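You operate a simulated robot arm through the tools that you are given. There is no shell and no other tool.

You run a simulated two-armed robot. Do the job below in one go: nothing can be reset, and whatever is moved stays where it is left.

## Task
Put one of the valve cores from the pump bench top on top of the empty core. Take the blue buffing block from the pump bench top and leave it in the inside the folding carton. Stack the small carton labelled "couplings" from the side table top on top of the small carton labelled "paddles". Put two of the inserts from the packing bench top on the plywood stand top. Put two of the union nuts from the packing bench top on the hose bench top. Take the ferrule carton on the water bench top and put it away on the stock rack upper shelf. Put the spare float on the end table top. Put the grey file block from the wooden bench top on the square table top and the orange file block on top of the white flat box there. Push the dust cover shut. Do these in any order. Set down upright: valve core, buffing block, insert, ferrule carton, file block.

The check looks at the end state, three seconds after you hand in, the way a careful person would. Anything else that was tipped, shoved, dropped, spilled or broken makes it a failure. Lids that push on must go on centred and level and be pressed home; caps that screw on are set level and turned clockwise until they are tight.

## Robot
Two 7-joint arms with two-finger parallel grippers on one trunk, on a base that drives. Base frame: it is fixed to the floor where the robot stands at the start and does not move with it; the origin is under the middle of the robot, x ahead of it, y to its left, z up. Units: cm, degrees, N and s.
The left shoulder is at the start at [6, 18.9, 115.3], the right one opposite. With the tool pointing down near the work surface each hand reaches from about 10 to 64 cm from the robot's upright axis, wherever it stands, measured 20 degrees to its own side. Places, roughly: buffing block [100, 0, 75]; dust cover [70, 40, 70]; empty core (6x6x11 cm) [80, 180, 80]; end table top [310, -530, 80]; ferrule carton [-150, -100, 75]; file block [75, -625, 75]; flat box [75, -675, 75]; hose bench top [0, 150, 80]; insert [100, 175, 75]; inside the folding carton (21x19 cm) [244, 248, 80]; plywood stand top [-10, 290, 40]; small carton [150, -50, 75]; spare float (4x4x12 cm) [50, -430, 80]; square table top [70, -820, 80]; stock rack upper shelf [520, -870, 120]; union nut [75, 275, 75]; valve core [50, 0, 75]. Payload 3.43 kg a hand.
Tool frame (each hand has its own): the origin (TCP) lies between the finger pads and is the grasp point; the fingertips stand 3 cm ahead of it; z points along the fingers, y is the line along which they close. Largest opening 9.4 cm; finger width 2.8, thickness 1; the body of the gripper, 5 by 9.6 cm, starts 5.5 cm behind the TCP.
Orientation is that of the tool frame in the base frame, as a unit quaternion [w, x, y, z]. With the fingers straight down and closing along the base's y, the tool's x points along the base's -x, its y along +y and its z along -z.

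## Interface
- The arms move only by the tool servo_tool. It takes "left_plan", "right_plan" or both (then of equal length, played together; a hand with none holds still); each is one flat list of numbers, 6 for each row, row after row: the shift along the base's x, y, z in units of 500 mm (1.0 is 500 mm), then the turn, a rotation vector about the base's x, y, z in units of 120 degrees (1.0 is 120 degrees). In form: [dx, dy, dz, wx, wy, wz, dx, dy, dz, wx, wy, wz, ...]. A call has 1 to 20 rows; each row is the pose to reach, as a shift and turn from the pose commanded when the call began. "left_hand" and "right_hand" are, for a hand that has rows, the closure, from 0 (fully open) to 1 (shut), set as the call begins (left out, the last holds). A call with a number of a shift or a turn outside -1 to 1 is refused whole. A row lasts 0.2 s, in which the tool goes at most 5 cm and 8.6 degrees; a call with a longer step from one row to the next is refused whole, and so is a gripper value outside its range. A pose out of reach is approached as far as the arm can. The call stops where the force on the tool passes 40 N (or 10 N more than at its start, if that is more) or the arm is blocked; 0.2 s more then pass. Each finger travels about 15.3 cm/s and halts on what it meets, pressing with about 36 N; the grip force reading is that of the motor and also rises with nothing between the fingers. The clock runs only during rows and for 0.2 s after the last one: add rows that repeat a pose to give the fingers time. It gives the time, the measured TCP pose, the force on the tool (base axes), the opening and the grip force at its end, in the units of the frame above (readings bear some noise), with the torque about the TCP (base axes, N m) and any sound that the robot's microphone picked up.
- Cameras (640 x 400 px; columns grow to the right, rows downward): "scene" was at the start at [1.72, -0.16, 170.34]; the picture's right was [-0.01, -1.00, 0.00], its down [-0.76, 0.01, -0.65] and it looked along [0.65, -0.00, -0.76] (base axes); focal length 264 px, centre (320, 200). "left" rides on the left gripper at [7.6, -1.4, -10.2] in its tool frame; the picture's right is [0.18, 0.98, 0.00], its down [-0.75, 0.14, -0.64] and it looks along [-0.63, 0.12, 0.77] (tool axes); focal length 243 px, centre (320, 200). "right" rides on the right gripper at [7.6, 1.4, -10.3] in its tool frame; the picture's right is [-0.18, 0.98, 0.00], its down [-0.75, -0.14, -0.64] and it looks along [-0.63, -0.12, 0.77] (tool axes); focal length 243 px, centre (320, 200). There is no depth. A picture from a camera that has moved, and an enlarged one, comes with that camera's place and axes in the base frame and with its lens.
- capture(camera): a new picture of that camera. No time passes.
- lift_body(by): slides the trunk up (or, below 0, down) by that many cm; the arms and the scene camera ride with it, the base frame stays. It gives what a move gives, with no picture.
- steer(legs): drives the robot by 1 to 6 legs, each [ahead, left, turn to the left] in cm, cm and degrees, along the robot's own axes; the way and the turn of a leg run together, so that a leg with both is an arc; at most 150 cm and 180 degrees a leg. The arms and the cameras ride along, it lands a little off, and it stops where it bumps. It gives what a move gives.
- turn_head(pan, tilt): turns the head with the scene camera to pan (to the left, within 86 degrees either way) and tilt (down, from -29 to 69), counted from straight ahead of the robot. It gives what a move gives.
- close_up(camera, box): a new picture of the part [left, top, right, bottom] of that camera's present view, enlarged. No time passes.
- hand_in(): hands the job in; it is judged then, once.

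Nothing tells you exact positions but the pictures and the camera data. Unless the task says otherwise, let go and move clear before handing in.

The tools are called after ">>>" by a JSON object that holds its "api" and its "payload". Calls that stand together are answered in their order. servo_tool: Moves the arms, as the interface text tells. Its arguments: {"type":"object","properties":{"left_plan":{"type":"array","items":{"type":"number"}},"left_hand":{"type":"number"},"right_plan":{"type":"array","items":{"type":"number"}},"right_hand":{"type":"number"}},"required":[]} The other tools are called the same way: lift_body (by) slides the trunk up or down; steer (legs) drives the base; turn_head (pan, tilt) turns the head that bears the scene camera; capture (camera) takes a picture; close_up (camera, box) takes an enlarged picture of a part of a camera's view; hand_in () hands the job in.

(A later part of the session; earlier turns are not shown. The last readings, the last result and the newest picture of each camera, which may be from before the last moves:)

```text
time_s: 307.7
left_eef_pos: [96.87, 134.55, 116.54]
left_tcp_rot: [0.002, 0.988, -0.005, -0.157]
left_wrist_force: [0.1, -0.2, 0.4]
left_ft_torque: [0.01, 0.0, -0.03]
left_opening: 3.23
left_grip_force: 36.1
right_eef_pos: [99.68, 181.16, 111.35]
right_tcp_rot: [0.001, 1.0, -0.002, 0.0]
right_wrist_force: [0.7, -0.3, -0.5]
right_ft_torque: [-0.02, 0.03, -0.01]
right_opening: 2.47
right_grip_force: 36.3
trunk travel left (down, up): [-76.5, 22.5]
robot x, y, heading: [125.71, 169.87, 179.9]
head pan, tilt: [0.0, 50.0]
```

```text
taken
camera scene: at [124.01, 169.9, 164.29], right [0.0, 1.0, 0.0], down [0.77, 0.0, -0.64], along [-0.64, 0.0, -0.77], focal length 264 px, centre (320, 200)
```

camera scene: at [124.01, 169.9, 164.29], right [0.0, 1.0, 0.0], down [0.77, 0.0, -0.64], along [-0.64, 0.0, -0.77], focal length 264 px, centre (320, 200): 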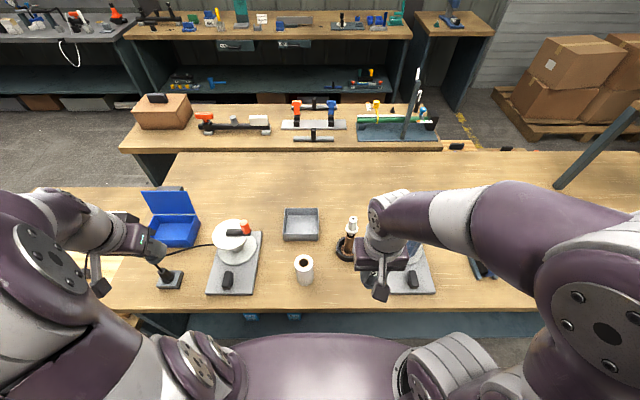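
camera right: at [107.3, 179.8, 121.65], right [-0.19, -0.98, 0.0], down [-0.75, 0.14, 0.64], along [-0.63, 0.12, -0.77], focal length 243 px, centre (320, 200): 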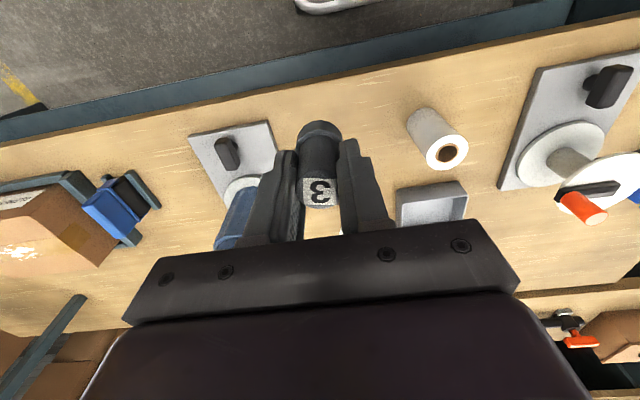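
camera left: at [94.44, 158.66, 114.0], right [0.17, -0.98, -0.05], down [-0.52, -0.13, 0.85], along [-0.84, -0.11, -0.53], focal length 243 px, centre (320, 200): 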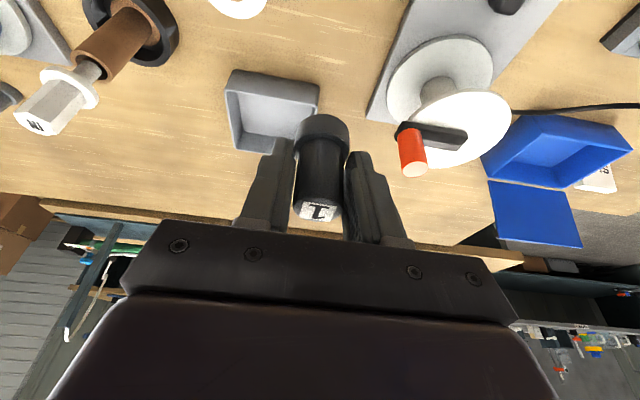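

Both inserts are in hand. I'll raise the trunk, back into the aisle and stretch the arms forward again for the narrow passage.

>>> {"api": "lift_body", "payload": {"by": 6}}

>>> {"api": "steer", "payload": {"legs": [[-33, 0, 0]]}}

>>> {"api": "servo_tool", "payload": {"left_plan": [-0.08, 0.04, 0, 0, 0, 0, -0.16, 0.1, 0, 0, 0, 0, -0.24, 0.16, 0, 0, 0, 0, -0.32, 0.22, 0, 0, 0, 0, -0.4, 0.28, -0.02, 0, 0, 0, -0.46, 0.34, -0.04, 0, 0, 0, -0.5, 0.38, -0.06, 0, 0, 0], "right_plan": [-0.08, 0, 0, 0, 0, 0, -0.16, 0, 0, 0, 0, 0, -0.24, 0.02, 0, 0, 0, 0, -0.32, 0.04, 0, 0, 0, 0, -0.4, 0.06, 0, 0, 0, 0, -0.46, 0.08, 0, 0, 0, 0, -0.5, 0.1, 0, 0, 0, 0]}}

>>> {"api": "capture", "payload": {"camera": "scene"}}

```text
time_s: 308.7
left_eef_pos: [96.68, 134.56, 122.44]
left_tcp_rot: [0.0, 0.988, -0.005, -0.157]
left_wrist_force: [-0.3, -0.1, 0.0]
left_ft_torque: [-0.01, 0.01, -0.02]
left_opening: 3.24
left_grip_force: 36.2
right_eef_pos: [99.56, 181.18, 117.38]
right_tcp_rot: [0.001, 1.0, -0.001, 0.0]
right_wrist_force: [-0.1, -0.1, -0.3]
right_ft_torque: [-0.01, 0.0, -0.03]
right_opening: 2.47
right_grip_force: 35.8
trunk travel left (down, up): [-82.5, 16.5]
robot x, y, heading: [125.24, 169.68, 179.8]
head pan, tilt: [0.0, 50.0]
```

```text
time_s: 310.9
left_eef_pos: [129.22, 134.33, 122.41]
left_tcp_rot: [0.001, 0.988, -0.007, -0.157]
left_wrist_force: [0.1, -0.3, -0.9]
left_ft_torque: [0.0, 0.0, 0.02]
left_opening: 3.24
left_grip_force: 36.2
right_eef_pos: [132.24, 181.07, 117.41]
right_tcp_rot: [0.001, 1.0, -0.004, 0.001]
right_wrist_force: [0.6, 0.0, -1.1]
right_ft_torque: [0.02, 0.01, -0.02]
right_opening: 2.48
right_grip_force: 36.5
trunk travel left (down, up): [-82.5, 16.5]
robot x, y, heading: [158.51, 169.51, 179.7]
head pan, tilt: [0.0, 50.0]
```

```text
refused: row 5 steps farther than a row can; nothing moved
```

```text
taken
camera scene: at [156.42, 169.59, 170.29], right [0.01, 1.0, 0.0], down [0.77, -0.01, -0.64], along [-0.64, 0.0, -0.77], focal length 264 px, centre (320, 200)
```

scene: 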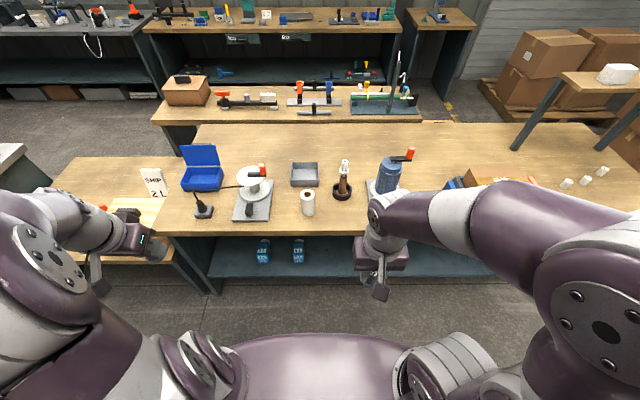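

>>> {"api": "servo_tool", "payload": {"left_plan": [-0.07, 0.04, 0, 0, 0, 0, -0.14, 0.09, 0, 0, 0, 0, -0.21, 0.14, 0, 0, 0, 0, -0.28, 0.19, 0, 0, 0, 0, -0.35, 0.24, -0.02, 0, 0, 0, -0.41, 0.29, -0.04, 0, 0, 0, -0.46, 0.34, -0.06, 0, 0, 0, -0.5, 0.38, -0.06, 0, 0, 0], "right_plan": [-0.08, 0, 0, 0, 0, 0, -0.16, 0, 0, 0, 0, 0, -0.24, 0.02, 0, 0, 0, 0, -0.32, 0.04, 0, 0, 0, 0, -0.4, 0.06, 0, 0, 0, 0, -0.46, 0.08, 0, 0, 0, 0, -0.5, 0.1, 0, 0, 0, 0, -0.5, 0.1, 0, 0, 0, 0]}}

>>> {"api": "steer", "payload": {"legs": [[0, -100, 0.3], [0, -92, 0]]}}

>>> {"api": "capture", "payload": {"camera": "scene"}}

```text
time_s: 312.6
left_eef_pos: [104.24, 153.32, 119.59]
left_tcp_rot: [0.001, 0.988, -0.007, -0.156]
left_wrist_force: [0.3, 0.2, 0.3]
left_ft_torque: [-0.01, -0.02, 0.0]
left_opening: 3.22
left_grip_force: 35.9
right_eef_pos: [107.76, 186.17, 116.79]
right_tcp_rot: [0.001, 1.0, -0.003, 0.001]
right_wrist_force: [0.1, 0.4, -1.0]
right_ft_torque: [0.02, 0.01, 0.01]
right_opening: 2.47
right_grip_force: 36.3
right hand out of reach, approached as far as the arm can: row 7, 8
trunk travel left (down, up): [-82.5, 16.5]
robot x, y, heading: [158.03, 169.95, 179.8]
head pan, tilt: [0.0, 50.0]
```

```text
time_s: 322.2
left_eef_pos: [104.44, 343.4, 119.57]
left_tcp_rot: [0.001, 0.988, 0.0, -0.156]
left_wrist_force: [-0.4, -0.5, 0.5]
left_ft_torque: [0.0, 0.0, 0.02]
left_opening: 3.24
left_grip_force: 35.8
right_eef_pos: [107.64, 376.26, 116.68]
right_tcp_rot: [0.0, 1.0, 0.003, 0.001]
right_wrist_force: [0.2, -1.0, -0.2]
right_ft_torque: [0.0, -0.03, 0.0]
right_opening: 2.48
right_grip_force: 36.3
trunk travel left (down, up): [-82.5, 16.5]
robot x, y, heading: [158.0, 360.72, -179.6]
head pan, tilt: [0.0, 50.0]
```

```text
taken
camera scene: at [156.5, 360.33, 170.29], right [-0.01, 1.0, 0.0], down [0.77, 0.0, -0.64], along [-0.64, 0.0, -0.77], focal length 264 px, centre (320, 200)
```

scene: 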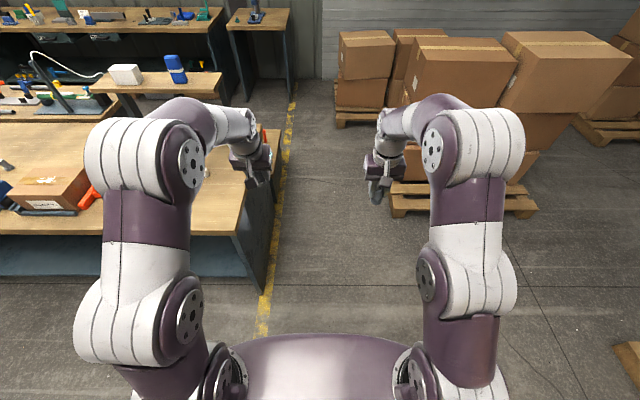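

>>> {"api": "steer", "payload": {"legs": [[0, -6, -0.4], [110, 0, 0]]}}

>>> {"api": "capture", "payload": {"camera": "scene"}}

```text
time_s: 328.4
left_eef_pos: [-5.82, 347.35, 119.66]
left_tcp_rot: [0.003, 0.988, 0.008, -0.157]
left_wrist_force: [0.0, -0.2, -0.5]
left_ft_torque: [0.02, 0.01, -0.02]
left_opening: 3.21
left_grip_force: 36.8
right_eef_pos: [-3.35, 380.28, 116.71]
right_tcp_rot: [0.001, 1.0, 0.012, 0.001]
right_wrist_force: [0.6, -0.2, -0.7]
right_ft_torque: [0.02, 0.03, 0.02]
right_opening: 2.47
right_grip_force: 36.4
trunk travel left (down, up): [-82.5, 16.5]
robot x, y, heading: [47.78, 365.23, -178.6]
head pan, tilt: [0.0, 50.0]
```

```text
taken
camera scene: at [45.9, 365.23, 170.29], right [-0.02, 1.0, 0.0], down [0.77, 0.02, -0.64], along [-0.64, -0.01, -0.77], focal length 264 px, centre (320, 200)
```

scene: 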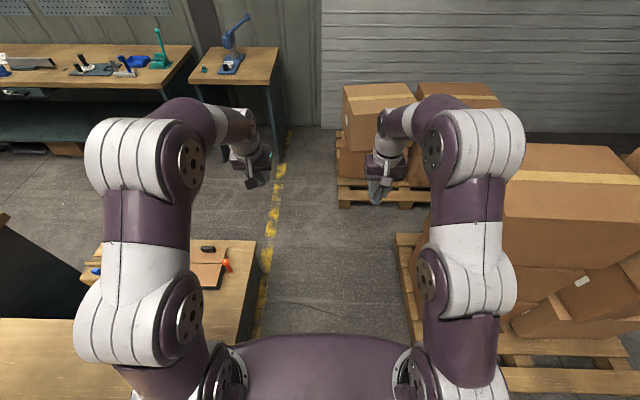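

>>> {"api": "steer", "payload": {"legs": [[64, 0, -1.4], [0, 0, 90]]}}

>>> {"api": "capture", "payload": {"camera": "scene"}}

>>> {"api": "turn_head", "payload": {"pan": 0, "tilt": 65}}

>>> {"api": "capture", "payload": {"camera": "scene"}}

```text
time_s: 335.9
left_eef_pos: [1.89, 311.27, 119.54]
left_tcp_rot: [0.113, 0.689, 0.707, -0.108]
left_wrist_force: [-0.4, 0.3, -0.5]
left_ft_torque: [-0.05, -0.01, -0.04]
left_opening: 3.23
left_grip_force: 35.7
right_eef_pos: [-31.0, 313.42, 116.72]
right_tcp_rot: [0.0, 0.695, 0.719, 0.001]
right_wrist_force: [0.1, -0.8, -0.3]
right_ft_torque: [-0.03, 0.01, -0.01]
right_opening: 2.48
right_grip_force: 35.6
trunk travel left (down, up): [-82.5, 16.5]
robot x, y, heading: [-16.49, 364.27, -88.2]
head pan, tilt: [0.0, 50.0]
```

```text
taken
camera scene: at [-16.63, 362.71, 170.29], right [-1.0, -0.03, 0.0], down [-0.02, 0.77, -0.64], along [0.02, -0.64, -0.77], focal length 264 px, centre (320, 200)
```

scene: 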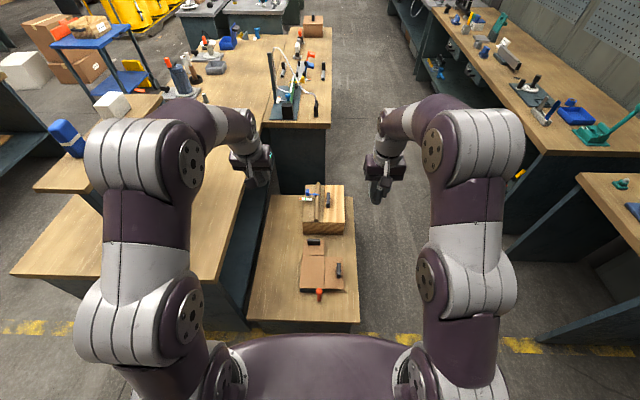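

```text
time_s: 336.7
left_eef_pos: [1.93, 311.19, 119.78]
left_tcp_rot: [0.113, 0.69, 0.707, -0.107]
left_wrist_force: [0.7, 0.0, -0.5]
left_ft_torque: [0.0, 0.01, -0.01]
left_opening: 3.25
left_grip_force: 36.3
right_eef_pos: [-31.13, 313.32, 116.8]
right_tcp_rot: [0.0, 0.694, 0.72, 0.001]
right_wrist_force: [0.2, 1.0, -0.5]
right_ft_torque: [-0.02, 0.0, 0.01]
right_opening: 2.47
right_grip_force: 36.0
trunk travel left (down, up): [-82.5, 16.5]
robot x, y, heading: [-16.84, 364.33, -88.3]
head pan, tilt: [0.0, 65.0]
```

```text
taken
camera scene: at [-16.66, 364.34, 168.48], right [-1.0, -0.03, 0.0], down [-0.03, 0.91, -0.42], along [0.01, -0.42, -0.91], focal length 264 px, centre (320, 200)
```

scene: 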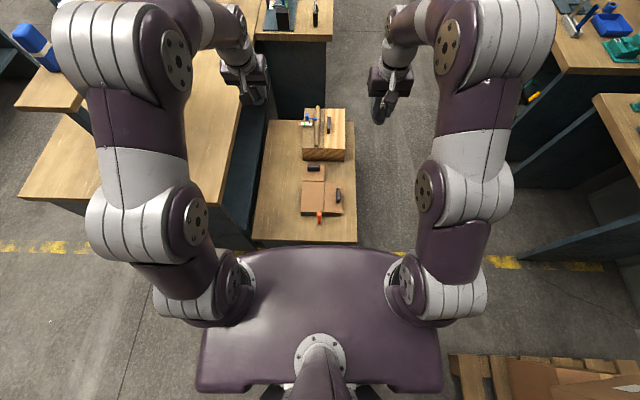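

The stand's north strip (y≈319) is free on both sides of a folder. I'll sidestep west a bit so the left elbow clears the packing bench, then lower the trunk.

>>> {"api": "steer", "payload": {"legs": [[0, -21, -1.7]]}}

>>> {"api": "lift_body", "payload": {"by": -26}}

>>> {"api": "capture", "payload": {"camera": "scene"}}

>>> {"api": "capture", "payload": {"camera": "right"}}

>>> {"api": "capture", "payload": {"camera": "left"}}

```text
time_s: 338.3
left_eef_pos: [-21.1, 310.3, 119.52]
left_tcp_rot: [0.111, 0.701, 0.696, -0.109]
left_wrist_force: [0.2, -0.1, -0.6]
left_ft_torque: [0.01, 0.01, -0.03]
left_opening: 3.24
left_grip_force: 35.5
right_eef_pos: [-53.91, 313.53, 116.79]
right_tcp_rot: [0.0, 0.707, 0.707, 0.0]
right_wrist_force: [0.5, -0.8, 0.1]
right_ft_torque: [-0.02, 0.0, -0.05]
right_opening: 2.48
right_grip_force: 36.4
trunk travel left (down, up): [-82.5, 16.5]
robot x, y, heading: [-38.21, 364.17, -90.2]
head pan, tilt: [0.0, 65.0]
```

```text
time_s: 341.0
left_eef_pos: [-21.18, 310.25, 93.5]
left_tcp_rot: [0.112, 0.7, 0.696, -0.109]
left_wrist_force: [-0.4, 0.5, -0.7]
left_ft_torque: [0.03, -0.02, 0.03]
left_opening: 3.21
left_grip_force: 36.5
right_eef_pos: [-53.96, 313.56, 90.66]
right_tcp_rot: [-0.001, 0.707, 0.707, 0.0]
right_wrist_force: [-0.4, -0.7, 0.2]
right_ft_torque: [0.01, 0.0, 0.0]
right_opening: 2.46
right_grip_force: 35.7
trunk travel left (down, up): [-56.5, 42.5]
robot x, y, heading: [-37.86, 364.36, -90.0]
head pan, tilt: [0.0, 65.0]
```

```text
taken
camera scene: at [-37.85, 364.03, 142.48], right [-1.0, 0.0, 0.0], down [0.0, 0.91, -0.42], along [0.0, -0.42, -0.91], focal length 264 px, centre (320, 200)
```

scene: 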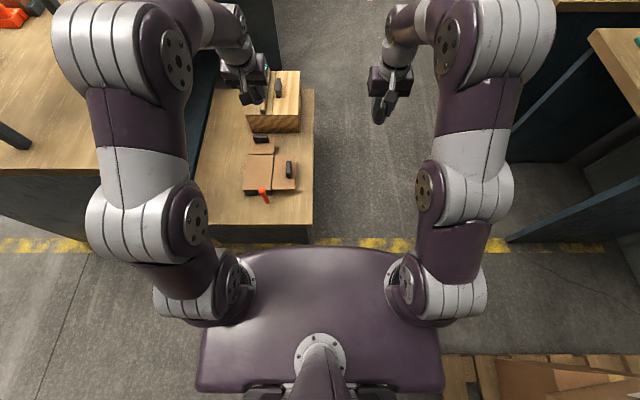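

```text
taken
camera right: at [-52.59, 321.17, 100.95], right [0.98, -0.18, 0.0], down [-0.14, -0.75, 0.64], along [-0.12, -0.63, -0.77], focal length 243 px, centre (320, 200)
```

right: 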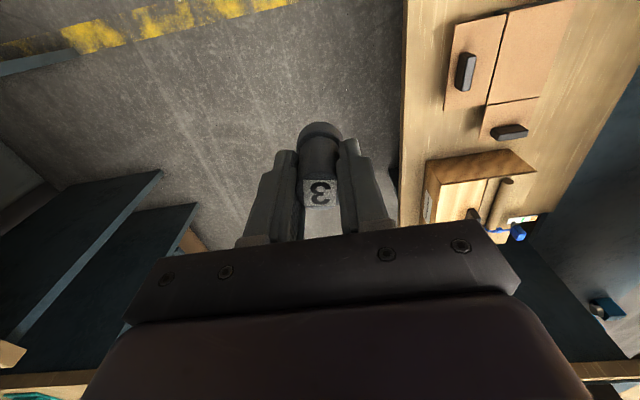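

```text
taken
camera left: at [-22.6, 320.79, 101.01], right [0.98, 0.17, -0.05], down [0.13, -0.52, 0.84], along [0.11, -0.84, -0.53], focal length 243 px, centre (320, 200)
```

left: 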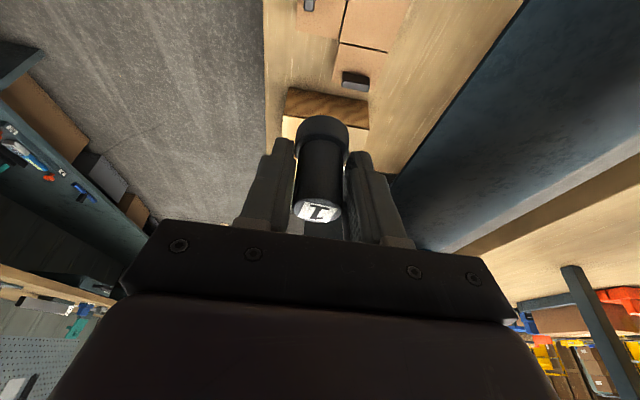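

The stand's corners and folder are clear now. I'll put insert 1 near [2, 315] with the left hand and insert 3 near [−26.5, 320.5] with the right. First I'll move over both spots.

>>> {"api": "servo_tool", "payload": {"left_plan": [0.077, 0.016, 0, 0, 0, 0, 0.154, 0.032, 0, 0, 0, 0, 0.231, 0.048, 0, 0, 0, 0, 0.308, 0.064, 0, 0, 0, 0, 0.385, 0.08, 0, 0, 0, 0, 0.464, 0.095, 0, 0, 0, 0, 0.464, 0.095, -0.09, 0, 0, 0, 0.464, 0.095, -0.18, 0, 0, 0, 0.464, 0.095, -0.27, 0, 0, 0, 0.464, 0.095, -0.36, 0, 0, 0, 0.464, 0.095, -0.45, 0, 0, 0, 0.464, 0.095, -0.54, 0, 0, 0, 0.464, 0.095, -0.63, 0, 0, 0, 0.464, 0.095, -0.72, 0, 0, 0, 0.464, 0.095, -0.78, 0, 0, 0], "right_plan": [0.09, 0.02, 0, 0, 0, 0, 0.18, 0.04, 0, 0, 0, 0, 0.27, 0.065, 0, 0, 0, 0, 0.36, 0.09, 0, 0, 0, 0, 0.45, 0.115, 0, 0, 0, 0, 0.54, 0.139, 0, 0, 0, 0, 0.549, 0.139, -0.09, 0, 0, 0, 0.549, 0.139, -0.18, 0, 0, 0, 0.549, 0.139, -0.27, 0, 0, 0, 0.549, 0.139, -0.36, 0, 0, 0, 0.549, 0.139, -0.45, 0, 0, 0, 0.549, 0.139, -0.54, 0, 0, 0, 0.549, 0.139, -0.63, 0, 0, 0, 0.549, 0.139, -0.7, 0, 0, 0, 0.549, 0.139, -0.72, 0, 0, 0]}}

>>> {"api": "capture", "payload": {"camera": "scene"}}

>>> {"api": "capture", "payload": {"camera": "right"}}

>>> {"api": "capture", "payload": {"camera": "left"}}

```text
time_s: 344.2
left_eef_pos: [2.23, 315.12, 54.34]
left_tcp_rot: [0.111, 0.701, 0.696, -0.11]
left_wrist_force: [0.1, -0.2, -1.5]
left_ft_torque: [0.01, 0.01, 0.04]
left_opening: 3.23
left_grip_force: 36.5
right_eef_pos: [-26.43, 320.3, 54.71]
right_tcp_rot: [-0.001, 0.707, 0.707, 0.001]
right_wrist_force: [0.2, 0.0, -0.3]
right_ft_torque: [0.01, 0.0, -0.02]
right_opening: 2.45
right_grip_force: 35.8
right hand out of reach, approached as far as the arm can: row 4, 5, 6
trunk travel left (down, up): [-56.5, 42.5]
robot x, y, heading: [-37.5, 363.8, -90.1]
head pan, tilt: [0.0, 65.0]
```

```text
taken
camera scene: at [-37.81, 363.99, 142.49], right [-1.0, 0.0, 0.0], down [0.0, 0.91, -0.42], along [0.0, -0.42, -0.91], focal length 264 px, centre (320, 200)
```

scene: 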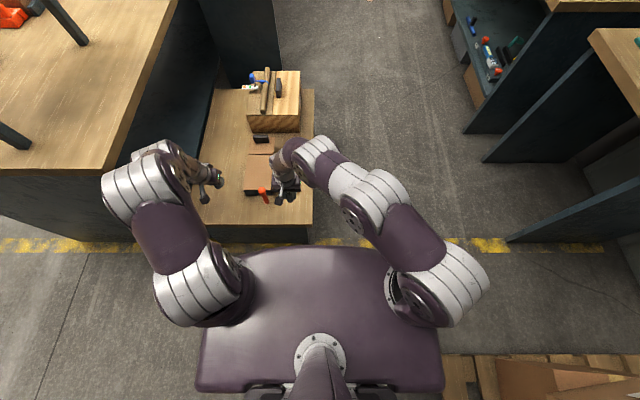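

```text
taken
camera right: at [-25.07, 327.96, 64.97], right [0.98, -0.18, 0.0], down [-0.14, -0.75, 0.64], along [-0.12, -0.63, -0.77], focal length 243 px, centre (320, 200)
```

right: 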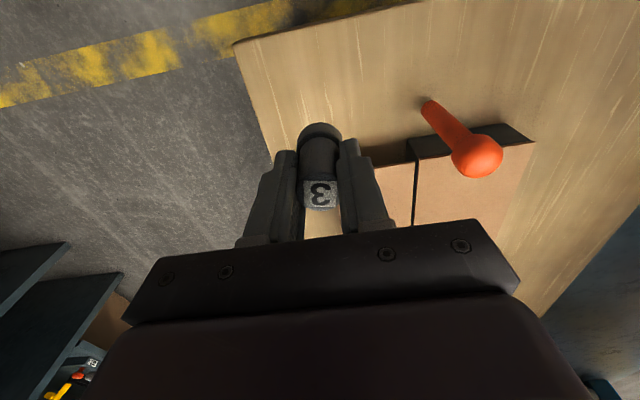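

```text
taken
camera left: at [0.66, 325.54, 61.73], right [0.98, 0.17, -0.05], down [0.13, -0.52, 0.84], along [0.11, -0.84, -0.53], focal length 243 px, centre (320, 200)
```

left: 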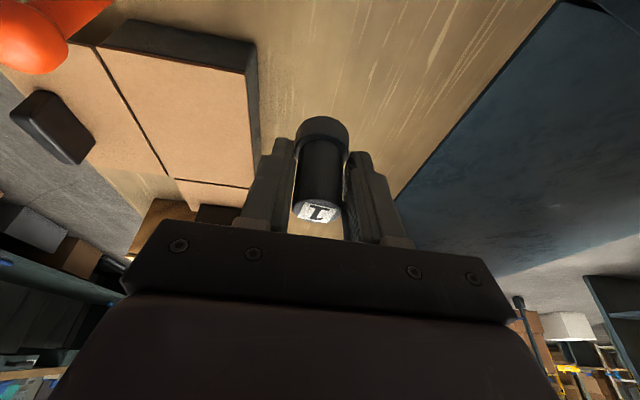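

>>> {"api": "servo_tool", "payload": {"left_plan": [0, 0, -0.06, 0, 0, 0, 0, 0, -0.12, 0, 0, 0, 0, 0, -0.15, 0, 0, 0, 0, 0, -0.165, 0, 0, 0], "right_plan": [0, 0, -0.06, 0, 0, 0, 0, 0, -0.12, 0, 0, 0, 0, 0, -0.145, 0, 0, 0, 0, 0, -0.155, 0, 0, 0]}}

>>> {"api": "servo_tool", "payload": {"left_plan": [0, 0, -0.005, 0, 0, 0, 0, 0, -0.01, 0, 0, 0, 0, 0, -0.015, 0, 0, 0], "right_plan": [0, 0, -0.005, 0, 0, 0, 0, 0, -0.01, 0, 0, 0, 0, 0, -0.015, 0, 0, 0]}}

```text
time_s: 345.2
left_eef_pos: [2.39, 315.1, 46.29]
left_tcp_rot: [0.112, 0.7, 0.696, -0.11]
left_wrist_force: [0.4, 0.3, 0.1]
left_ft_torque: [0.03, 0.03, -0.01]
left_opening: 3.24
left_grip_force: 35.6
right_eef_pos: [-26.39, 320.57, 47.1]
right_tcp_rot: [0.0, 0.707, 0.707, 0.001]
right_wrist_force: [-0.7, 0.4, -1.3]
right_ft_torque: [0.0, 0.0, -0.01]
right_opening: 2.47
right_grip_force: 35.7
trunk travel left (down, up): [-56.5, 42.5]
robot x, y, heading: [-38.27, 364.13, -90.2]
head pan, tilt: [0.0, 65.0]
```

```text
time_s: 346.0
left_eef_pos: [2.15, 315.0, 45.62]
left_tcp_rot: [0.111, 0.701, 0.696, -0.11]
left_wrist_force: [0.6, 0.0, -1.0]
left_ft_torque: [-0.01, 0.0, -0.04]
left_opening: 3.22
left_grip_force: 35.9
right_eef_pos: [-26.34, 320.66, 46.34]
right_tcp_rot: [-0.001, 0.707, 0.707, 0.001]
right_wrist_force: [0.7, 0.5, -1.5]
right_ft_torque: [0.01, -0.04, -0.02]
right_opening: 2.47
right_grip_force: 35.4
trunk travel left (down, up): [-56.5, 42.5]
robot x, y, heading: [-37.53, 364.39, -90.2]
head pan, tilt: [0.0, 65.0]
```

>>> {"api": "servo_tool", "payload": {"left_plan": [0, 0, -0.005, 0, 0, 0, 0, 0, -0.01, 0, 0, 0], "right_plan": [0, 0, -0.005, 0, 0, 0, 0, 0, -0.01, 0, 0, 0]}}

>>> {"api": "servo_tool", "payload": {"left_plan": [0, 0, -0.005, 0, 0, 0, 0, 0, -0.01, 0, 0, 0], "right_plan": [0, 0, -0.005, 0, 0, 0, 0, 0, -0.01, 0, 0, 0]}}

```text
time_s: 346.6
left_eef_pos: [2.14, 315.06, 45.01]
left_tcp_rot: [0.112, 0.7, 0.696, -0.11]
left_wrist_force: [1.4, 0.4, 0.3]
left_ft_torque: [-0.03, -0.01, -0.03]
left_opening: 3.25
left_grip_force: 36.0
right_eef_pos: [-26.49, 320.61, 45.83]
right_tcp_rot: [0.0, 0.707, 0.707, 0.002]
right_wrist_force: [-0.4, 0.5, -0.6]
right_ft_torque: [0.04, 0.04, -0.05]
right_opening: 2.5
right_grip_force: 36.3
trunk travel left (down, up): [-56.5, 42.5]
robot x, y, heading: [-37.75, 363.84, -90.0]
head pan, tilt: [0.0, 65.0]
```

```text
time_s: 347.2
left_eef_pos: [2.03, 315.13, 44.49]
left_tcp_rot: [0.111, 0.7, 0.697, -0.109]
left_wrist_force: [1.0, 2.0, -0.9]
left_ft_torque: [-0.01, -0.02, 0.03]
left_opening: 3.21
left_grip_force: 35.9
right_eef_pos: [-26.48, 320.44, 45.35]
right_tcp_rot: [0.0, 0.707, 0.707, 0.001]
right_wrist_force: [0.2, 0.3, -0.9]
right_ft_torque: [-0.01, -0.03, 0.02]
right_opening: 2.45
right_grip_force: 36.1
trunk travel left (down, up): [-56.5, 42.5]
robot x, y, heading: [-37.92, 364.1, -90.2]
head pan, tilt: [0.0, 65.0]
```

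>>> {"api": "servo_tool", "payload": {"left_plan": [0, 0, -0.005, 0, 0, 0, 0, 0, -0.01, 0, 0, 0, 0, 0, -0.015, 0, 0, 0], "right_plan": [0, 0, -0.005, 0, 0, 0, 0, 0, -0.01, 0, 0, 0, 0, 0, -0.015, 0, 0, 0]}}

>>> {"api": "capture", "payload": {"camera": "right"}}

>>> {"api": "capture", "payload": {"camera": "left"}}

```text
time_s: 348.2
left_eef_pos: [2.1, 315.08, 43.79]
left_tcp_rot: [0.111, 0.701, 0.695, -0.11]
left_wrist_force: [0.6, -0.8, -0.6]
left_ft_torque: [-0.02, 0.02, 0.0]
left_opening: 3.23
left_grip_force: 36.1
right_eef_pos: [-22.46, 316.11, 50.58]
right_tcp_rot: [0.057, 0.704, 0.708, -0.005]
right_wrist_force: [-0.7, 0.8, -0.9]
right_ft_torque: [0.02, -0.02, 0.01]
right_opening: 2.45
right_grip_force: 35.7
trunk travel left (down, up): [-56.5, 42.5]
robot x, y, heading: [-38.02, 364.49, -90.4]
head pan, tilt: [0.0, 65.0]
stopped in row 3 (right hand): the arm was blocked; the commanded pose is now the measured one
```

```text
taken
camera right: at [-21.9, 324.48, 60.12], right [0.98, -0.17, 0.09], down [-0.19, -0.7, 0.69], along [-0.06, -0.7, -0.71], focal length 243 px, centre (320, 200)
```

right: 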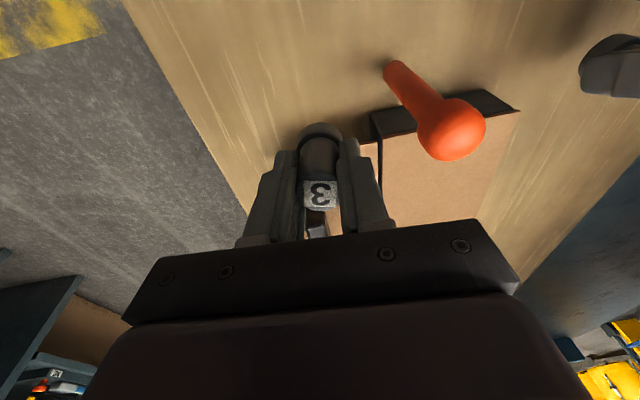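

```text
taken
camera left: at [0.62, 325.55, 51.28], right [0.98, 0.17, -0.05], down [0.13, -0.52, 0.84], along [0.11, -0.84, -0.53], focal length 243 px, centre (320, 200)
```

left: 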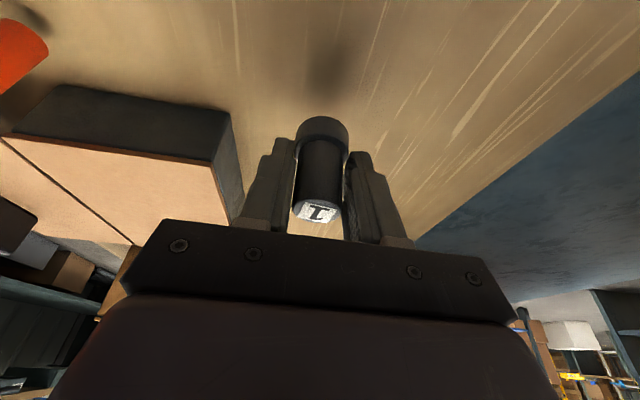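

The right arm hit a posture limit and twisted slightly. I'll raise both hands, straighten the right one, and lower the trunk more so the arms aren't stretched so low.

>>> {"api": "servo_tool", "payload": {"left_plan": [0, 0, 0.08, 0, 0, 0, 0, 0, 0.16, 0, 0, 0, 0, 0, 0.24, 0, 0, 0, 0, 0, 0.3, 0, 0, 0], "right_plan": [0, 0.02, 0.07, 0.01, 0.009, 0, -0.03, 0.05, 0.13, 0.02, 0.018, 0, -0.06, 0.08, 0.18, 0.03, 0.027, 0, -0.08, 0.086, 0.2, 0.042, 0.035, -0.003]}}

>>> {"api": "lift_body", "payload": {"by": -14}}

>>> {"api": "capture", "payload": {"camera": "scene"}}

```text
time_s: 349.2
left_eef_pos: [1.88, 315.23, 59.02]
left_tcp_rot: [0.11, 0.702, 0.696, -0.109]
left_wrist_force: [-0.2, 0.4, 0.0]
left_ft_torque: [0.01, 0.0, 0.0]
left_opening: 3.23
left_grip_force: 35.9
right_eef_pos: [-26.8, 320.63, 60.21]
right_tcp_rot: [-0.003, 0.708, 0.707, 0.001]
right_wrist_force: [-0.4, 0.3, -0.5]
right_ft_torque: [0.0, -0.02, 0.01]
right_opening: 2.5
right_grip_force: 35.5
trunk travel left (down, up): [-56.5, 42.5]
robot x, y, heading: [-37.66, 364.19, -90.1]
head pan, tilt: [0.0, 65.0]
```

```text
time_s: 350.9
left_eef_pos: [1.91, 315.24, 44.92]
left_tcp_rot: [0.111, 0.701, 0.696, -0.11]
left_wrist_force: [0.2, 0.5, -0.9]
left_ft_torque: [-0.03, 0.01, -0.01]
left_opening: 3.23
left_grip_force: 36.0
right_eef_pos: [-26.74, 320.51, 46.36]
right_tcp_rot: [-0.002, 0.708, 0.707, -0.001]
right_wrist_force: [0.0, -0.1, -1.2]
right_ft_torque: [0.0, -0.02, -0.02]
right_opening: 2.47
right_grip_force: 35.9
trunk travel left (down, up): [-42.5, 56.5]
robot x, y, heading: [-37.94, 364.16, -90.0]
head pan, tilt: [0.0, 65.0]
```

```text
taken
camera scene: at [-37.84, 364.04, 128.49], right [-1.0, 0.0, 0.0], down [0.0, 0.91, -0.42], along [0.0, -0.42, -0.91], focal length 264 px, centre (320, 200)
```

scene: 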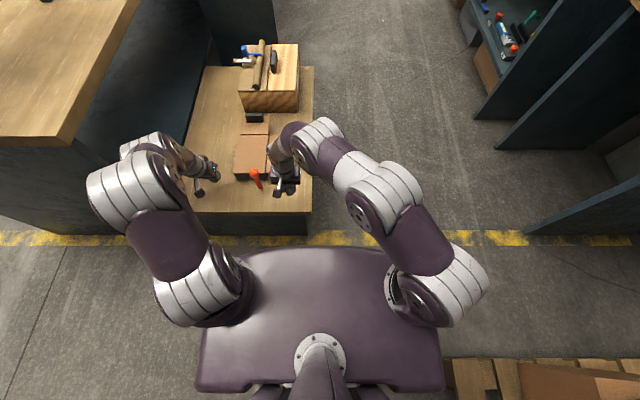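

>>> {"api": "servo_tool", "payload": {"left_plan": [0, 0, -0.007, 0, 0, 0, 0, 0, -0.014, 0, 0, 0, 0, 0, -0.021, 0, 0, 0, 0, 0, -0.028, 0, 0, 0], "right_plan": [0, 0, -0.005, 0, 0, 0, 0, 0, -0.01, 0, 0, 0, 0, 0, -0.015, 0, 0, 0, 0, 0, -0.02, 0, 0, 0]}}

>>> {"api": "servo_tool", "payload": {"left_plan": [0, 0, -0.005, 0, 0, 0, 0, 0, -0.01, 0, 0, 0], "right_plan": [0, 0, -0.005, 0, 0, 0, 0, 0, -0.01, 0, 0, 0]}}

>>> {"api": "capture", "payload": {"camera": "left"}}

>>> {"api": "capture", "payload": {"camera": "right"}}

```text
time_s: 351.9
left_eef_pos: [1.98, 315.2, 43.53]
left_tcp_rot: [0.111, 0.701, 0.696, -0.11]
left_wrist_force: [-0.8, -0.8, -0.9]
left_ft_torque: [0.03, -0.01, 0.02]
left_opening: 3.23
left_grip_force: 35.9
right_eef_pos: [-26.88, 320.62, 45.42]
right_tcp_rot: [-0.002, 0.708, 0.706, 0.0]
right_wrist_force: [0.2, 0.4, -1.0]
right_ft_torque: [0.01, 0.01, 0.01]
right_opening: 2.48
right_grip_force: 36.5
trunk travel left (down, up): [-42.5, 56.5]
robot x, y, heading: [-37.6, 364.38, -90.2]
head pan, tilt: [0.0, 65.0]
```

```text
time_s: 352.5
left_eef_pos: [1.9, 315.1, 42.98]
left_tcp_rot: [0.112, 0.702, 0.695, -0.111]
left_wrist_force: [-0.7, -0.2, -1.5]
left_ft_torque: [0.0, -0.01, -0.01]
left_opening: 3.2
left_grip_force: 35.7
right_eef_pos: [-26.7, 320.61, 44.95]
right_tcp_rot: [-0.002, 0.708, 0.706, 0.0]
right_wrist_force: [0.5, 0.7, -0.3]
right_ft_torque: [-0.04, 0.03, 0.0]
right_opening: 2.49
right_grip_force: 35.7
trunk travel left (down, up): [-42.5, 56.5]
robot x, y, heading: [-37.5, 364.2, -90.1]
head pan, tilt: [0.0, 65.0]
```

```text
taken
camera left: at [0.46, 325.54, 50.47], right [0.98, 0.17, -0.05], down [0.13, -0.52, 0.84], along [0.11, -0.84, -0.53], focal length 243 px, centre (320, 200)
```

left: 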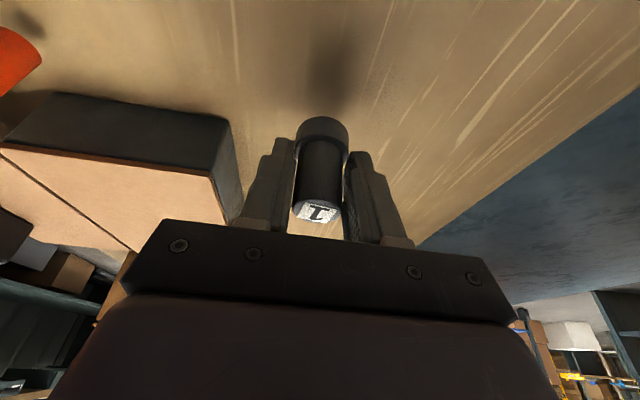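

```text
taken
camera right: at [-25.31, 328.06, 55.09], right [0.98, -0.19, 0.0], down [-0.14, -0.76, 0.64], along [-0.12, -0.63, -0.77], focal length 243 px, centre (320, 200)
```

right: 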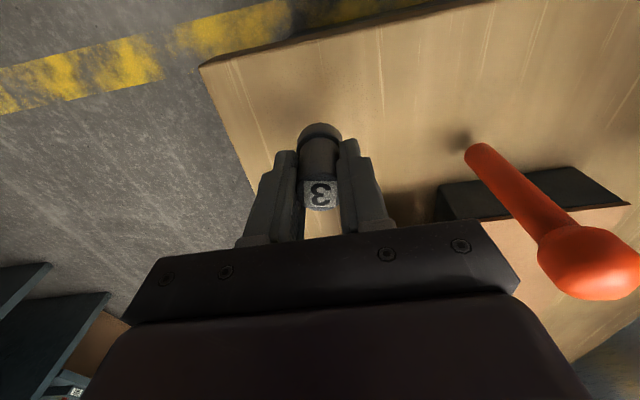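

>>> {"api": "servo_tool", "payload": {"left_plan": [0, 0, -0.006, 0, 0, 0, 0, 0, -0.012, 0, 0, 0, 0, 0, -0.018, 0, 0, 0, 0, 0, -0.024, 0, 0, 0], "right_plan": [0, 0, -0.006, 0, 0, 0, 0, 0, -0.012, 0, 0, 0, 0, 0, -0.018, 0, 0, 0, 0, 0, -0.024, 0, 0, 0]}}

>>> {"api": "servo_tool", "payload": {"left_plan": [0, 0, -0.006, 0, 0, 0, 0, 0, -0.012, 0, 0, 0, 0, 0, -0.018, 0, 0, 0], "right_plan": [0, 0, -0.006, 0, 0, 0, 0, 0, -0.012, 0, 0, 0, 0, 0, -0.018, 0, 0, 0]}}

>>> {"api": "capture", "payload": {"camera": "left"}}

>>> {"api": "capture", "payload": {"camera": "right"}}

```text
time_s: 353.5
left_eef_pos: [1.87, 315.18, 41.79]
left_tcp_rot: [0.112, 0.7, 0.696, -0.11]
left_wrist_force: [-0.3, -0.3, -0.3]
left_ft_torque: [-0.03, -0.03, 0.02]
left_opening: 3.24
left_grip_force: 36.1
right_eef_pos: [-26.84, 320.49, 43.63]
right_tcp_rot: [-0.003, 0.707, 0.707, 0.001]
right_wrist_force: [-0.1, 0.0, -1.8]
right_ft_torque: [0.0, 0.03, -0.01]
right_opening: 2.47
right_grip_force: 35.9
trunk travel left (down, up): [-42.5, 56.5]
robot x, y, heading: [-37.95, 364.23, -90.0]
head pan, tilt: [0.0, 65.0]
```

```text
time_s: 354.3
left_eef_pos: [1.92, 315.17, 41.0]
left_tcp_rot: [0.112, 0.701, 0.696, -0.11]
left_wrist_force: [0.7, -0.7, -0.3]
left_ft_torque: [0.02, 0.0, -0.01]
left_opening: 3.22
left_grip_force: 36.0
right_eef_pos: [-26.93, 320.46, 42.72]
right_tcp_rot: [-0.002, 0.708, 0.706, 0.0]
right_wrist_force: [-0.1, -0.4, -1.0]
right_ft_torque: [0.02, 0.03, 0.0]
right_opening: 2.44
right_grip_force: 36.0
trunk travel left (down, up): [-42.5, 56.5]
robot x, y, heading: [-37.84, 364.09, -90.1]
head pan, tilt: [0.0, 65.0]
```

```text
taken
camera left: at [0.43, 325.49, 48.36], right [0.98, 0.17, -0.05], down [0.13, -0.52, 0.84], along [0.11, -0.84, -0.53], focal length 243 px, centre (320, 200)
```

left: 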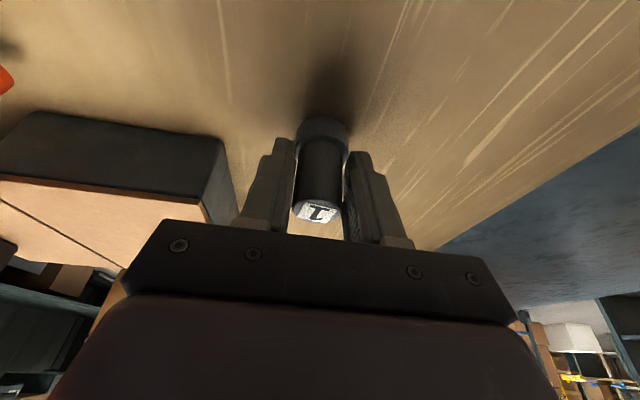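

```text
taken
camera right: at [-25.43, 328.09, 52.91], right [0.98, -0.19, 0.0], down [-0.14, -0.76, 0.64], along [-0.12, -0.63, -0.77], focal length 243 px, centre (320, 200)
```

right: 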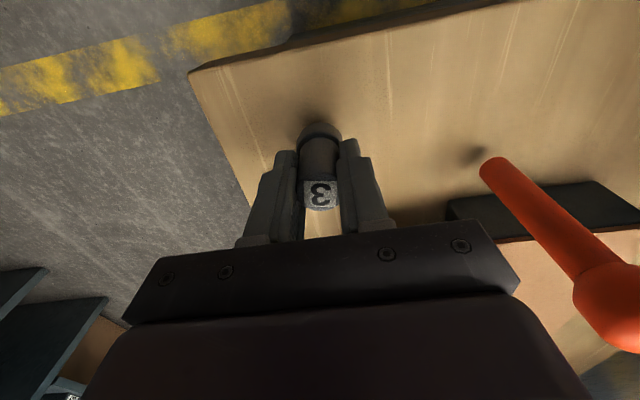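

>>> {"api": "servo_tool", "payload": {"left_plan": [0, 0, -0.005, 0, 0, 0, 0, 0, -0.01, 0, 0, 0, 0, 0, -0.015, 0, 0, 0], "right_plan": [0, 0, -0.005, 0, 0, 0, 0, 0, -0.01, 0, 0, 0, 0, 0, -0.015, 0, 0, 0]}}

>>> {"api": "servo_tool", "payload": {"left_plan": [0, 0, -0.005, 0, 0, 0, 0, 0, -0.01, 0, 0, 0], "right_plan": [0, 0, -0.005, 0, 0, 0, 0, 0, -0.01, 0, 0, 0]}}

```text
time_s: 355.1
left_eef_pos: [2.03, 315.1, 40.29]
left_tcp_rot: [0.114, 0.701, 0.696, -0.11]
left_wrist_force: [-1.6, 3.0, 12.5]
left_ft_torque: [-0.08, 0.21, -0.04]
left_opening: 3.22
left_grip_force: 36.1
right_eef_pos: [-26.91, 320.55, 42.16]
right_tcp_rot: [-0.002, 0.708, 0.706, -0.002]
right_wrist_force: [0.0, 0.0, -0.4]
right_ft_torque: [0.0, 0.02, 0.01]
right_opening: 2.49
right_grip_force: 36.0
trunk travel left (down, up): [-42.5, 56.5]
robot x, y, heading: [-37.39, 364.25, -89.9]
head pan, tilt: [0.0, 65.0]
```

```text
time_s: 355.7
left_eef_pos: [1.93, 314.97, 40.12]
left_tcp_rot: [0.115, 0.701, 0.695, -0.11]
left_wrist_force: [-3.6, 4.6, 32.7]
left_ft_torque: [-0.05, 0.11, -0.05]
left_opening: 3.23
left_grip_force: 35.8
right_eef_pos: [-26.89, 320.63, 41.61]
right_tcp_rot: [-0.001, 0.708, 0.706, -0.001]
right_wrist_force: [0.7, -1.5, -0.2]
right_ft_torque: [0.03, 0.04, -0.03]
right_opening: 2.48
right_grip_force: 36.2
trunk travel left (down, up): [-42.5, 56.5]
robot x, y, heading: [-37.88, 363.62, -90.0]
head pan, tilt: [0.0, 65.0]
```

The left insert is on the stand. I'll relieve and release it while easing the right one down.

>>> {"api": "servo_tool", "payload": {"left_plan": [0, 0, 0.008, 0, 0, 0, 0, 0, 0.009, 0, 0, 0, 0, 0, 0.009, 0, 0, 0], "right_plan": [0, 0, -0.004, 0, 0, 0, 0, 0, -0.008, 0, 0, 0, 0, 0, -0.012, 0, 0, 0]}}

>>> {"api": "servo_tool", "payload": {"left_plan": [0, 0, 0, 0, 0, 0, 0, 0, 0, 0, 0, 0, 0, 0, 0, 0, 0, 0, 0, 0.016, 0.05, 0, 0, 0, 0, 0.032, 0.1, 0, 0, 0, 0, 0.048, 0.16, 0, 0, 0, 0, 0.06, 0.24, 0, 0, 0], "left_hand": 0.3}}

>>> {"api": "capture", "payload": {"camera": "left"}}

```text
time_s: 356.5
left_eef_pos: [1.8, 315.3, 40.28]
left_tcp_rot: [0.111, 0.7, 0.696, -0.11]
left_wrist_force: [-0.1, 0.0, 0.7]
left_ft_torque: [0.0, 0.01, 0.02]
left_opening: 3.23
left_grip_force: 36.5
right_eef_pos: [-26.77, 320.55, 41.24]
right_tcp_rot: [0.001, 0.707, 0.707, -0.001]
right_wrist_force: [-5.5, 5.1, 33.0]
right_ft_torque: [0.24, 0.22, -0.01]
right_opening: 2.47
right_grip_force: 35.8
trunk travel left (down, up): [-42.5, 56.5]
robot x, y, heading: [-37.45, 364.42, -89.9]
head pan, tilt: [0.0, 65.0]
```

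```text
time_s: 358.1
left_eef_pos: [1.93, 318.12, 52.21]
left_tcp_rot: [0.112, 0.701, 0.696, -0.11]
left_wrist_force: [0.0, -0.4, -0.6]
left_ft_torque: [0.0, 0.02, 0.04]
left_opening: 6.59
left_grip_force: 0.1
right_eef_pos: [-26.77, 320.41, 41.0]
right_tcp_rot: [0.001, 0.708, 0.706, 0.0]
right_wrist_force: [2.0, -5.4, 32.4]
right_ft_torque: [-0.33, -0.1, -0.05]
right_opening: 2.47
right_grip_force: 36.0
trunk travel left (down, up): [-42.5, 56.5]
robot x, y, heading: [-37.6, 364.33, -90.2]
head pan, tilt: [0.0, 65.0]
```

```text
taken
camera left: at [0.33, 328.6, 59.61], right [0.98, 0.17, -0.05], down [0.13, -0.52, 0.84], along [0.11, -0.84, -0.53], focal length 243 px, centre (320, 200)
```

left: 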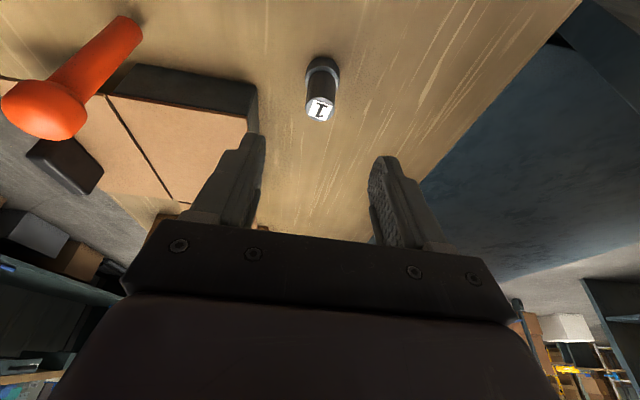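

>>> {"api": "servo_tool", "payload": {"right_plan": [0, 0, 0.005, 0, 0, 0, 0, 0, 0.008, 0, 0, 0, 0, 0, 0.008, 0, 0, 0]}}

>>> {"api": "servo_tool", "payload": {"right_plan": [0, 0, 0, 0, 0, 0, 0, 0, 0, 0, 0, 0, 0, 0, 0, 0, 0, 0, 0, 0, 0.05, 0, 0, 0, 0, 0, 0.13, 0, 0, 0, 0, 0, 0.22, 0, 0, 0, 0, 0, 0.31, 0, 0, 0, 0, 0, 0.4, 0, 0, 0], "right_hand": 0.4, "left_plan": [0, 0, 0, 0, 0, 0, 0, 0, 0, 0, 0, 0, 0, 0, 0, 0, 0, 0, 0, 0, 0.05, 0, 0, 0, 0, 0, 0.13, 0, 0, 0, 0, 0, 0.22, 0, 0, 0, 0, 0, 0.31, 0, 0, 0, 0, 0, 0.4, 0, 0, 0]}}

>>> {"api": "capture", "payload": {"camera": "right"}}

>>> {"api": "capture", "payload": {"camera": "scene"}}

```text
time_s: 358.9
left_eef_pos: [1.89, 318.15, 52.01]
left_tcp_rot: [0.112, 0.701, 0.695, -0.11]
left_wrist_force: [0.2, 0.9, 1.2]
left_ft_torque: [0.0, 0.02, 0.04]
left_opening: 6.6
left_grip_force: 0.0
right_eef_pos: [-26.97, 320.72, 41.07]
right_tcp_rot: [-0.005, 0.708, 0.707, 0.0]
right_wrist_force: [0.1, 0.7, -1.2]
right_ft_torque: [0.0, -0.03, 0.0]
right_opening: 2.46
right_grip_force: 35.7
trunk travel left (down, up): [-42.5, 56.5]
robot x, y, heading: [-37.81, 364.01, -90.2]
head pan, tilt: [0.0, 65.0]
```

```text
time_s: 360.7
left_eef_pos: [1.8, 318.09, 72.13]
left_tcp_rot: [0.111, 0.7, 0.697, -0.11]
left_wrist_force: [-0.6, -0.6, -0.2]
left_ft_torque: [0.0, -0.01, -0.02]
left_opening: 6.58
left_grip_force: 0.1
right_eef_pos: [-27.06, 320.58, 61.42]
right_tcp_rot: [-0.002, 0.708, 0.707, 0.0]
right_wrist_force: [0.4, 0.6, -0.2]
right_ft_torque: [0.01, -0.01, -0.01]
right_opening: 5.64
right_grip_force: 0.0
trunk travel left (down, up): [-42.5, 56.5]
robot x, y, heading: [-38.32, 364.49, -89.9]
head pan, tilt: [0.0, 65.0]
```

```text
taken
camera right: at [-25.59, 328.13, 71.63], right [0.98, -0.19, 0.0], down [-0.14, -0.76, 0.64], along [-0.12, -0.63, -0.77], focal length 243 px, centre (320, 200)
```

right: 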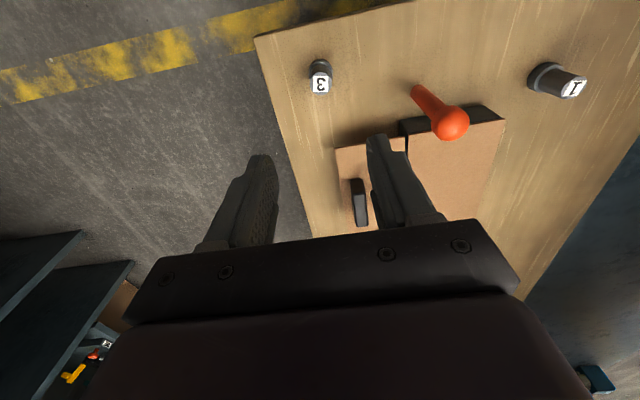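

```text
taken
camera scene: at [-37.9, 364.13, 128.47], right [-1.0, 0.0, 0.0], down [0.0, 0.91, -0.42], along [0.0, -0.42, -0.91], focal length 264 px, centre (320, 200)
```

scene: 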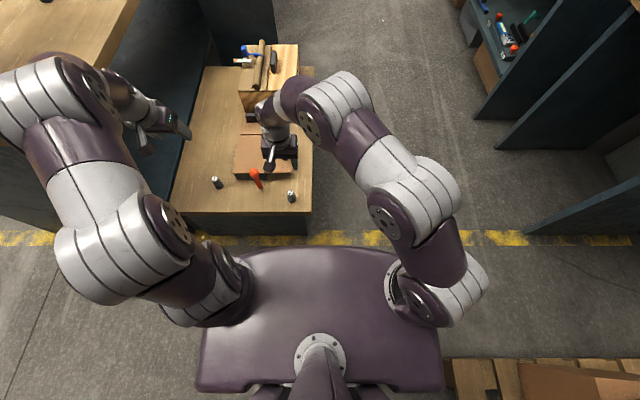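

Both inserts stand upright on the stand. Next come the union nuts. I'll raise the trunk, return the arms to the slim posture and back around to the east side of the packing bench.

>>> {"api": "lift_body", "payload": {"by": 40}}

>>> {"api": "servo_tool", "payload": {"left_plan": [-0.05, -0.02, 0.04, 0, 0, 0, -0.1, -0.05, 0.08, 0, 0, 0, -0.17, -0.08, 0.12, 0, 0, 0, -0.24, -0.11, 0.13, 0, 0, 0, -0.32, -0.14, 0.13, 0, 0, 0, -0.4, -0.15, 0.13, 0, 0, 0], "right_plan": [-0.06, -0.03, 0.06, 0, 0, 0, -0.12, -0.06, 0.12, 0, 0, 0, -0.19, -0.08, 0.18, 0, 0, 0, -0.27, -0.1, 0.22, 0, 0, 0, -0.36, -0.12, 0.25, 0, 0, 0, -0.45, -0.13, 0.28, 0, 0, 0]}}

>>> {"api": "capture", "payload": {"camera": "scene"}}

```text
time_s: 364.5
left_eef_pos: [1.87, 318.05, 112.06]
left_tcp_rot: [0.112, 0.701, 0.696, -0.11]
left_wrist_force: [0.4, -0.4, -0.6]
left_ft_torque: [0.0, 0.01, 0.01]
left_opening: 6.56
left_grip_force: 0.1
right_eef_pos: [-27.01, 320.55, 101.37]
right_tcp_rot: [-0.002, 0.708, 0.707, 0.0]
right_wrist_force: [0.6, 0.6, -0.7]
right_ft_torque: [0.0, 0.03, 0.01]
right_opening: 5.63
right_grip_force: 0.1
trunk travel left (down, up): [-82.5, 16.5]
robot x, y, heading: [-37.62, 364.28, -90.4]
head pan, tilt: [0.0, 65.0]
```

```text
time_s: 365.9
left_eef_pos: [-18.4, 310.92, 118.62]
left_tcp_rot: [0.113, 0.701, 0.696, -0.109]
left_wrist_force: [-0.6, -0.4, -0.3]
left_ft_torque: [0.0, -0.02, 0.0]
left_opening: 6.58
left_grip_force: 0.0
right_eef_pos: [-49.84, 314.05, 115.24]
right_tcp_rot: [-0.002, 0.708, 0.706, 0.001]
right_wrist_force: [0.0, -0.3, 0.1]
right_ft_torque: [0.01, 0.0, -0.02]
right_opening: 5.62
right_grip_force: 0.1
trunk travel left (down, up): [-82.5, 16.5]
robot x, y, heading: [-38.09, 363.87, -90.0]
head pan, tilt: [0.0, 65.0]
```

```text
taken
camera scene: at [-38.19, 364.06, 168.48], right [-1.0, 0.0, 0.0], down [0.0, 0.91, -0.42], along [0.0, -0.42, -0.91], focal length 264 px, centre (320, 200)
```

scene: 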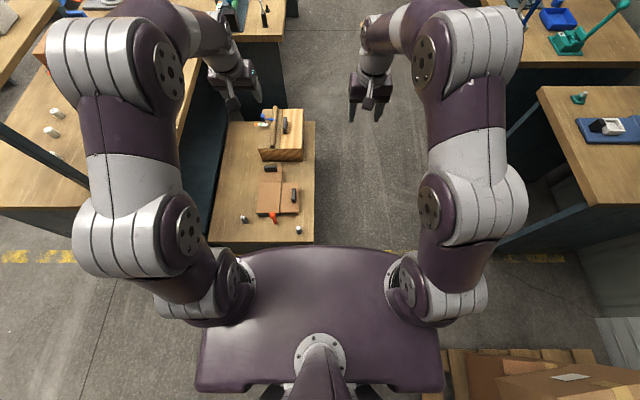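

>>> {"api": "steer", "payload": {"legs": [[0, 0, -90], [-100, 0, 0]]}}

>>> {"api": "steer", "payload": {"legs": [[-100, 0, 0], [0, 68, 0]]}}

>>> {"api": "turn_head", "payload": {"pan": 0, "tilt": 50}}

>>> {"api": "capture", "payload": {"camera": "scene"}}

```text
time_s: 374.9
left_eef_pos: [8.21, 343.65, 118.47]
left_tcp_rot: [0.001, 0.988, -0.005, -0.156]
left_wrist_force: [0.7, -1.1, 0.0]
left_ft_torque: [0.03, -0.02, 0.03]
left_opening: 6.59
left_grip_force: 0.1
right_eef_pos: [11.26, 375.11, 115.26]
right_tcp_rot: [-0.002, 1.0, -0.001, 0.002]
right_wrist_force: [-0.1, -0.1, 0.5]
right_ft_torque: [0.03, -0.02, -0.01]
right_opening: 5.65
right_grip_force: 0.0
trunk travel left (down, up): [-82.5, 16.5]
robot x, y, heading: [61.73, 363.42, 179.8]
head pan, tilt: [0.0, 65.0]
```

```text
time_s: 383.5
left_eef_pos: [107.84, 273.64, 118.53]
left_tcp_rot: [0.002, 0.988, 0.0, -0.157]
left_wrist_force: [-0.7, -0.4, 0.4]
left_ft_torque: [0.01, 0.03, -0.01]
left_opening: 6.59
left_grip_force: 0.1
right_eef_pos: [110.88, 305.09, 115.29]
right_tcp_rot: [-0.001, 1.0, 0.003, 0.001]
right_wrist_force: [-0.6, 0.6, -0.3]
right_ft_torque: [0.01, 0.03, 0.02]
right_opening: 5.67
right_grip_force: 0.0
trunk travel left (down, up): [-82.5, 16.5]
robot x, y, heading: [160.92, 293.94, -179.5]
head pan, tilt: [0.0, 65.0]
```

```text
time_s: 384.2
left_eef_pos: [107.93, 273.63, 118.58]
left_tcp_rot: [0.002, 0.988, 0.0, -0.157]
left_wrist_force: [-0.4, 0.4, -0.3]
left_ft_torque: [0.02, 0.01, -0.04]
left_opening: 6.57
left_grip_force: 0.0
right_eef_pos: [110.74, 305.04, 115.19]
right_tcp_rot: [-0.002, 1.0, 0.002, 0.001]
right_wrist_force: [-0.5, 0.0, -0.3]
right_ft_torque: [0.03, 0.03, 0.01]
right_opening: 5.65
right_grip_force: 0.1
trunk travel left (down, up): [-82.5, 16.5]
robot x, y, heading: [161.0, 293.95, -179.5]
head pan, tilt: [0.0, 50.0]
```

```text
taken
camera scene: at [159.43, 293.62, 170.29], right [-0.01, 1.0, 0.0], down [0.77, 0.01, -0.64], along [-0.64, 0.0, -0.77], focal length 264 px, centre (320, 200)
```

scene: 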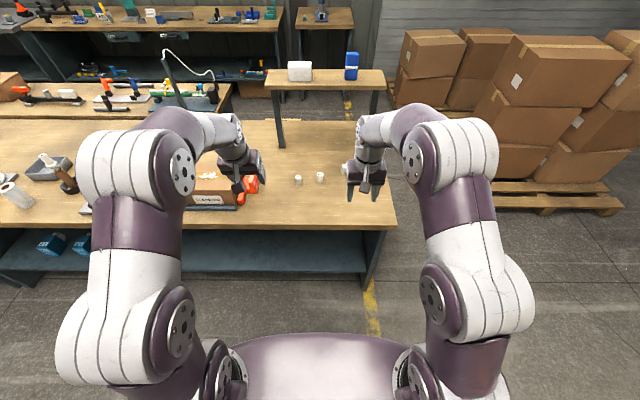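

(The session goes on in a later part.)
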